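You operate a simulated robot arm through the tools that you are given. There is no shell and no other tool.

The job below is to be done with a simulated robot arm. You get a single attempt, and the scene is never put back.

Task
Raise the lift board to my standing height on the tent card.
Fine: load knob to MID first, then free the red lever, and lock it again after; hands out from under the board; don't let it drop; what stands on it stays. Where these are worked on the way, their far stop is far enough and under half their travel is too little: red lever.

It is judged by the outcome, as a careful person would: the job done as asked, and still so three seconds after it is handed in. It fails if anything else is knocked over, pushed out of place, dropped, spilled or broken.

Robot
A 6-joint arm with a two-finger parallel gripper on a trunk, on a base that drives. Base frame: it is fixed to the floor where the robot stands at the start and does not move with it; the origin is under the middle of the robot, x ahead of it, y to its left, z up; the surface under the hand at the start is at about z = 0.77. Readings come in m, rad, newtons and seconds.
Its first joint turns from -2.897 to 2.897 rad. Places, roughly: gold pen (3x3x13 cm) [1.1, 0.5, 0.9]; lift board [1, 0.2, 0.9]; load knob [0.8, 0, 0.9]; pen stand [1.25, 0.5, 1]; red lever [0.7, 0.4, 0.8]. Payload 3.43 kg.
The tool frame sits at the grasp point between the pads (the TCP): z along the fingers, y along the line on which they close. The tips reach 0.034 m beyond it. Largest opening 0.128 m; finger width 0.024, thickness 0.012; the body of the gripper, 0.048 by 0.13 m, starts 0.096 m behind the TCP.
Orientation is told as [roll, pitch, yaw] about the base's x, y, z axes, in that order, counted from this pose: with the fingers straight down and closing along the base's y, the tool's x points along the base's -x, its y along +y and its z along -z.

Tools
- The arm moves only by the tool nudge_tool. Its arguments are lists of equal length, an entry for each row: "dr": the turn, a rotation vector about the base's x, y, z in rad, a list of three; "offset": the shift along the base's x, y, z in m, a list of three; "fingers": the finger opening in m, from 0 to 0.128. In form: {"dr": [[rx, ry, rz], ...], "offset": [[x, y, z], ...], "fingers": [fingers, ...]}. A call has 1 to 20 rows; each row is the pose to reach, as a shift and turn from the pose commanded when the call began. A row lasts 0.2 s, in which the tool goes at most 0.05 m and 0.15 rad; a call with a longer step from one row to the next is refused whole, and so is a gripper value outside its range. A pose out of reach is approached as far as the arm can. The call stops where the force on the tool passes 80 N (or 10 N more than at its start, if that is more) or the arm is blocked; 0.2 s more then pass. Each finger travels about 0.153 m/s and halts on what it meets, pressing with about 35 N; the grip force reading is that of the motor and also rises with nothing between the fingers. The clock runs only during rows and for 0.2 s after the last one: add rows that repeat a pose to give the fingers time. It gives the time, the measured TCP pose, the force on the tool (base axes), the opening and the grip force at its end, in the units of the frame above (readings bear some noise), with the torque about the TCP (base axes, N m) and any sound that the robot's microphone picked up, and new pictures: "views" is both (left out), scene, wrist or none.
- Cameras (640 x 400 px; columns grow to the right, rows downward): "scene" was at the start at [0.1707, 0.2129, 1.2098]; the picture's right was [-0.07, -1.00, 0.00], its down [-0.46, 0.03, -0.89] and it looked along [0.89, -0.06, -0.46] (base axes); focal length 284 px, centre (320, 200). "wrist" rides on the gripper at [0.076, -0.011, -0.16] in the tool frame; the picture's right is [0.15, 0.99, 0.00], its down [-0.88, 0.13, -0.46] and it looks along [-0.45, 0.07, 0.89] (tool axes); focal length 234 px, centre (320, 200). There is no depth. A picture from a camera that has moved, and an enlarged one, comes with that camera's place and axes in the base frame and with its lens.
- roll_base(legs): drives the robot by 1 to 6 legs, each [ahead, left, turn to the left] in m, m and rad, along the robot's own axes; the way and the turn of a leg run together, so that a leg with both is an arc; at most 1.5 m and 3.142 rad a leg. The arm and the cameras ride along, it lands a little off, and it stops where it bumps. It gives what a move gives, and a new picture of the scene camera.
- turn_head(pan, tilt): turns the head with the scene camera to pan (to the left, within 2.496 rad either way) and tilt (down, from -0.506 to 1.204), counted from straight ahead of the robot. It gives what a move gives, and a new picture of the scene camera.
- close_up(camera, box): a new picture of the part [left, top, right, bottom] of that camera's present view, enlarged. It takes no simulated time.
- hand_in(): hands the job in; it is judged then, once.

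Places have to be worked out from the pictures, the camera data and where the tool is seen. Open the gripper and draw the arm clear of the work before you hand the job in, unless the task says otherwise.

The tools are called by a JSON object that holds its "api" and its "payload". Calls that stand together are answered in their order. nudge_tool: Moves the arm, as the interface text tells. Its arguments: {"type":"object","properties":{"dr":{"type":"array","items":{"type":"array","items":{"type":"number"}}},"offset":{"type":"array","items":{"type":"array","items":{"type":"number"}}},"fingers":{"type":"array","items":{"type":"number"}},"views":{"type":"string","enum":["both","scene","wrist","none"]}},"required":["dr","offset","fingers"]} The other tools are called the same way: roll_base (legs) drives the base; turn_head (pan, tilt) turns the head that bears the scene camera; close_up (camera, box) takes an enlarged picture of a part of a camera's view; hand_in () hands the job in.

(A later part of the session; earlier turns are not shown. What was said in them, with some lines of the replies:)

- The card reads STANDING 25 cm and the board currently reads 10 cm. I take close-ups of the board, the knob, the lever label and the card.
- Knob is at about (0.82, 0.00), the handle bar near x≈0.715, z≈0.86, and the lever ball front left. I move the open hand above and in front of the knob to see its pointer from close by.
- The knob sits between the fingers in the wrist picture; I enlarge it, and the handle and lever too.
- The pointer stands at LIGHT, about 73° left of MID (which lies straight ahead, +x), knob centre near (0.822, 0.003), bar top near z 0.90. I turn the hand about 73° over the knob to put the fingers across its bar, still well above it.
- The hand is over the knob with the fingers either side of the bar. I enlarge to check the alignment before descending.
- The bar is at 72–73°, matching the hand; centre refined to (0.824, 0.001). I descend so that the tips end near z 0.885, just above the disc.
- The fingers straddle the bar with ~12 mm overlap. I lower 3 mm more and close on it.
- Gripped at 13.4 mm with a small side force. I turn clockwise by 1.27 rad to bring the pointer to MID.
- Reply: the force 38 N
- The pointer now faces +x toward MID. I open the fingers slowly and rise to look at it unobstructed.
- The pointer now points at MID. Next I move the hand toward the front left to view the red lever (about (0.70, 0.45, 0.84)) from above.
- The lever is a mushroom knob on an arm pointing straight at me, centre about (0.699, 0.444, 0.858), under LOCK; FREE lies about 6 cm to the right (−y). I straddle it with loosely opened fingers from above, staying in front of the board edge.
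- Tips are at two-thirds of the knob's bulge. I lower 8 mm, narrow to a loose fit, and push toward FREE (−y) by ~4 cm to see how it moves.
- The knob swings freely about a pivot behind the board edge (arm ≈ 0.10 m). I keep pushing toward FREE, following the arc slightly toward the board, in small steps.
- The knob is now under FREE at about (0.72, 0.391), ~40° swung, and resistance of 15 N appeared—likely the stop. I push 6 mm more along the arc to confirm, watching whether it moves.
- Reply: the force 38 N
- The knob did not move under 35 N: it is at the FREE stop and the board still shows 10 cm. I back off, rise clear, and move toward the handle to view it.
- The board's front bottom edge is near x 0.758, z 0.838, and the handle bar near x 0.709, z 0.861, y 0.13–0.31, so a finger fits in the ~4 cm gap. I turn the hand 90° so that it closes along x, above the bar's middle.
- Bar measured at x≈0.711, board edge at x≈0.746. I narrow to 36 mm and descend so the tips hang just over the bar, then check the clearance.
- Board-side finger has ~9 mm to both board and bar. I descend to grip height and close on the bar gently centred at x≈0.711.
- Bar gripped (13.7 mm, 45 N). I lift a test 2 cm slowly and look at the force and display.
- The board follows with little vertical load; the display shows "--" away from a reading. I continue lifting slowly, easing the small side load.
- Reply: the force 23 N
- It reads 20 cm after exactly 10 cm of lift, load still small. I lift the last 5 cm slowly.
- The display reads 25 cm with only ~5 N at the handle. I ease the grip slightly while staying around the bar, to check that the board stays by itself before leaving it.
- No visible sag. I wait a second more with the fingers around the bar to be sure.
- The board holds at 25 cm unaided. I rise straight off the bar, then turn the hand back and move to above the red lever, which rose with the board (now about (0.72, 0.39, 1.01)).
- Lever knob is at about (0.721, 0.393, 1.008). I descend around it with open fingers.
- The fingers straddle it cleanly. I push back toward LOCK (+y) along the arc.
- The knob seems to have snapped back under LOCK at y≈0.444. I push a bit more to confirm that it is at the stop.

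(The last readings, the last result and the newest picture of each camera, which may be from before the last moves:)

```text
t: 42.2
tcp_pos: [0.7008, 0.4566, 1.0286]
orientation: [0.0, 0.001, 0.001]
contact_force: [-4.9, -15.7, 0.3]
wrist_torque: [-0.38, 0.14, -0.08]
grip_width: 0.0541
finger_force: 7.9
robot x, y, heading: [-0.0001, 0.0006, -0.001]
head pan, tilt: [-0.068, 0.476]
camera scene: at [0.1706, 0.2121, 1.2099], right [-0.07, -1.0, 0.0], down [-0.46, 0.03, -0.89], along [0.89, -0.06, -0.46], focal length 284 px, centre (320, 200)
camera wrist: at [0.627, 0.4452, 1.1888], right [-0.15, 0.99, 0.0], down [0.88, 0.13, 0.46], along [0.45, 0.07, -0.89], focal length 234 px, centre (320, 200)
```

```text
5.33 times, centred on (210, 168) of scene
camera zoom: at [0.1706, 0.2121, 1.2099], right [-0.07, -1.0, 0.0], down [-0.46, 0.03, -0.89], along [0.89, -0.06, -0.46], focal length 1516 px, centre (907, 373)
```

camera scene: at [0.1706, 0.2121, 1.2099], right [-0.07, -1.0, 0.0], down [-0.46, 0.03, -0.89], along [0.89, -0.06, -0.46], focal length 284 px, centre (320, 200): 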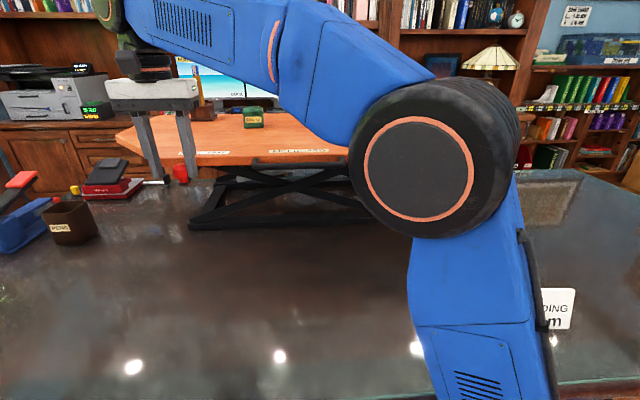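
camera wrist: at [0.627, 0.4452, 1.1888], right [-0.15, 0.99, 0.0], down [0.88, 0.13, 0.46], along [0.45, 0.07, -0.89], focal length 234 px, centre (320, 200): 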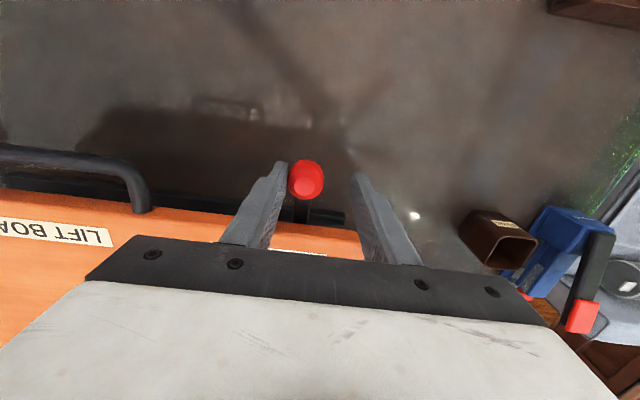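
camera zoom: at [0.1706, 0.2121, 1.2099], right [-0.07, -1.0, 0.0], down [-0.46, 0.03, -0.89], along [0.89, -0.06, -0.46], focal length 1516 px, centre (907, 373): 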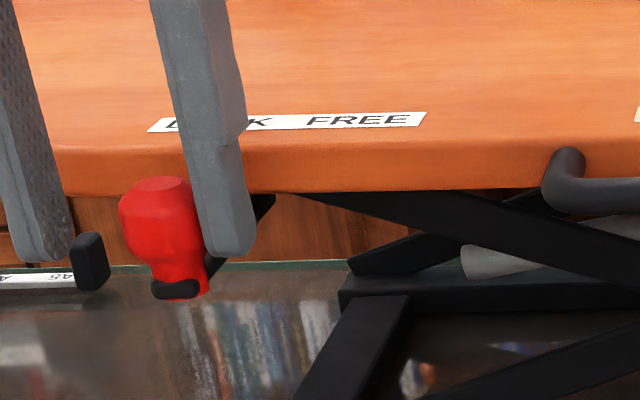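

The lever is at its LOCK stop (16 N, not moving further). I centre the fingers, rise off it and draw the arm back clear.

{"api": "nudge_tool", "payload": {"dr": [[0, 0, 0], [0, 0, 0], [0, 0, 0], [0, 0, 0], [0, 0, 0], [0, 0, 0], [0, 0, 0], [0, 0, 0], [0, 0, 0], [0, 0, 0], [0, 0, 0], [0, 0, 0]], "offset": [[0, -0.012, 0], [0, -0.012, 0], [0, -0.012, 0.03], [0, -0.012, 0.07], [-0.02, -0.012, 0.11], [-0.05, -0.02, 0.13], [-0.09, -0.04, 0.13], [-0.13, -0.06, 0.13], [-0.17, -0.08, 0.13], [-0.2, -0.11, 0.13], [-0.22, -0.14, 0.13], [-0.22, -0.14, 0.13]], "fingers": [0.07, 0.07, 0.07, 0.07, 0.08, 0.1, 0.1, 0.1, 0.1, 0.1, 0.1, 0.1]}}

{"api": "close_up", "payload": {"camera": "scene", "box": [100, 70, 480, 240]}}

```text
t: 44.8
tcp_pos: [0.4799, 0.3174, 1.1579]
orientation: [0.0, -0.001, 0.0]
contact_force: [0.1, 0.9, 0.4]
wrist_torque: [0.0, -0.01, -0.02]
grip_width: 0.1004
finger_force: 0.1
out of reach, approached as far as the arm can: row 5, 6, 7
robot x, y, heading: [0.0, -0.0005, -0.001]
head pan, tilt: [-0.068, 0.476]
camera scene: at [0.1708, 0.2129, 1.2098], right [-0.07, -1.0, 0.0], down [-0.46, 0.03, -0.89], along [0.89, -0.06, -0.46], focal length 284 px, centre (320, 200)
camera wrist: at [0.4054, 0.3062, 1.3178], right [-0.15, 0.99, 0.0], down [0.88, 0.13, 0.46], along [0.45, 0.07, -0.89], focal length 234 px, centre (320, 200)
```

scene: 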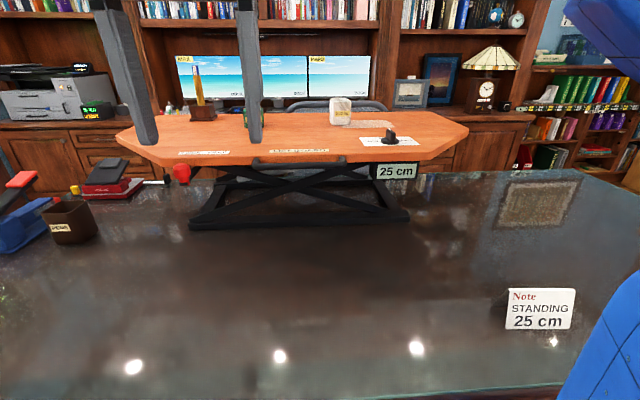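
wrist: 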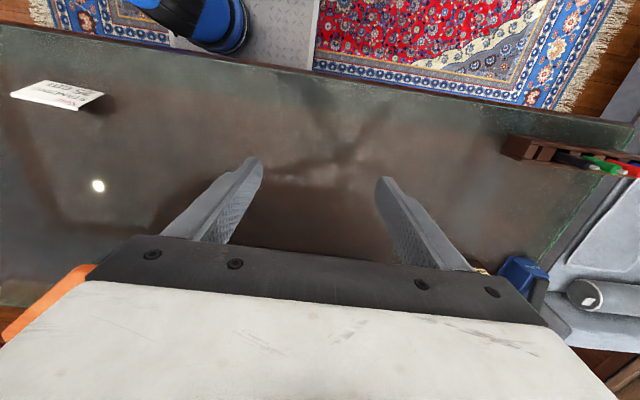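

```text
1.68 times, centred on (290, 155) of scene
camera zoom: at [0.1708, 0.2129, 1.2098], right [-0.07, -1.0, 0.0], down [-0.46, 0.03, -0.89], along [0.89, -0.06, -0.46], focal length 479 px, centre (370, 276)
```

zoom: 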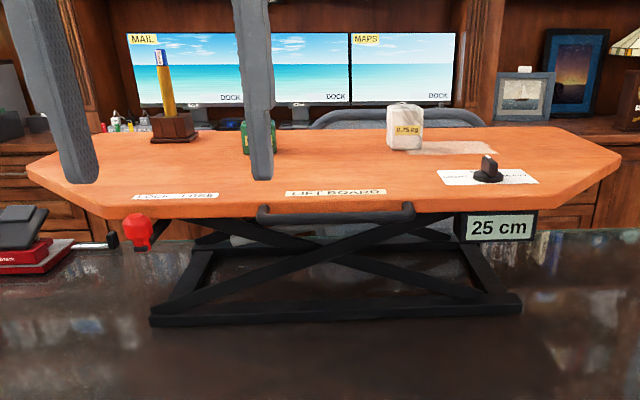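

The display reads 25 cm and everything on the board still stands. One last enlarged look at the lever and knob before handing in.

{"api": "close_up", "payload": {"camera": "scene", "box": [150, 130, 270, 205]}}

{"api": "close_up", "payload": {"camera": "scene", "box": [320, 90, 460, 190]}}

```text
5.33 times, centred on (210, 168) of scene
camera zoom: at [0.1708, 0.2129, 1.2098], right [-0.07, -1.0, 0.0], down [-0.46, 0.03, -0.89], along [0.89, -0.06, -0.46], focal length 1516 px, centre (907, 373)
```

zoom: 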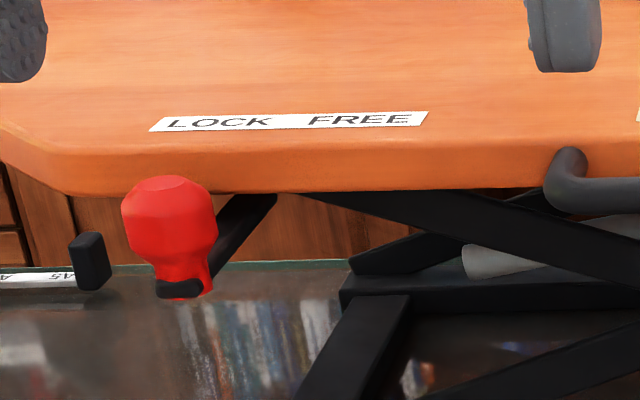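

```text
4.00 times, centred on (390, 140) of scene
camera zoom: at [0.1708, 0.2129, 1.2098], right [-0.07, -1.0, 0.0], down [-0.46, 0.03, -0.89], along [0.89, -0.06, -0.46], focal length 1137 px, centre (40, 440)
```

zoom: 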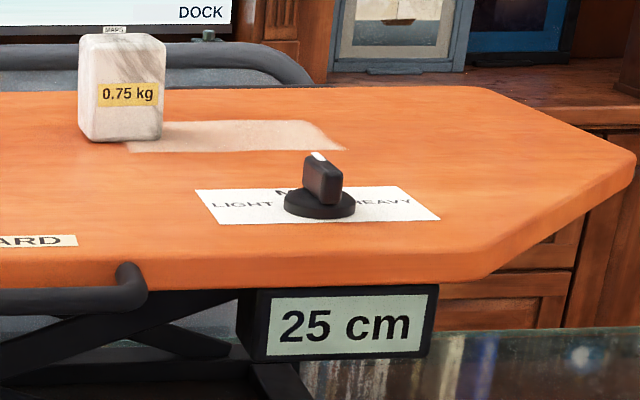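

The lever is back at LOCK, the knob is at MID, the display reads 25 cm, and the arm is clear with an open gripper. I hand the job in.

{"api": "hand_in", "payload": {}}

```text
The job is handed in.
```

The lift board is at your standing height: its display reads 25 cm, matching the tent card. I've handed the job in.

- **Load knob:** I turned it from LIGHT to MID before touching the lever.
- **Red lever:** I pushed it to its FREE stop before lifting. After the lift I pushed it back to its LOCK stop.
- **Lift:** I raised the board slowly by its front handle, keeping the gripper in front of the board and never under it. Before locking it I eased the grip to check. It stayed at 25 cm without help, and it still read 25 cm after the lever was locked.
- **Items on the board:** The pen in its stand and both weights were still standing on the board in the last pictures.

The arm is drawn back with the gripper open.
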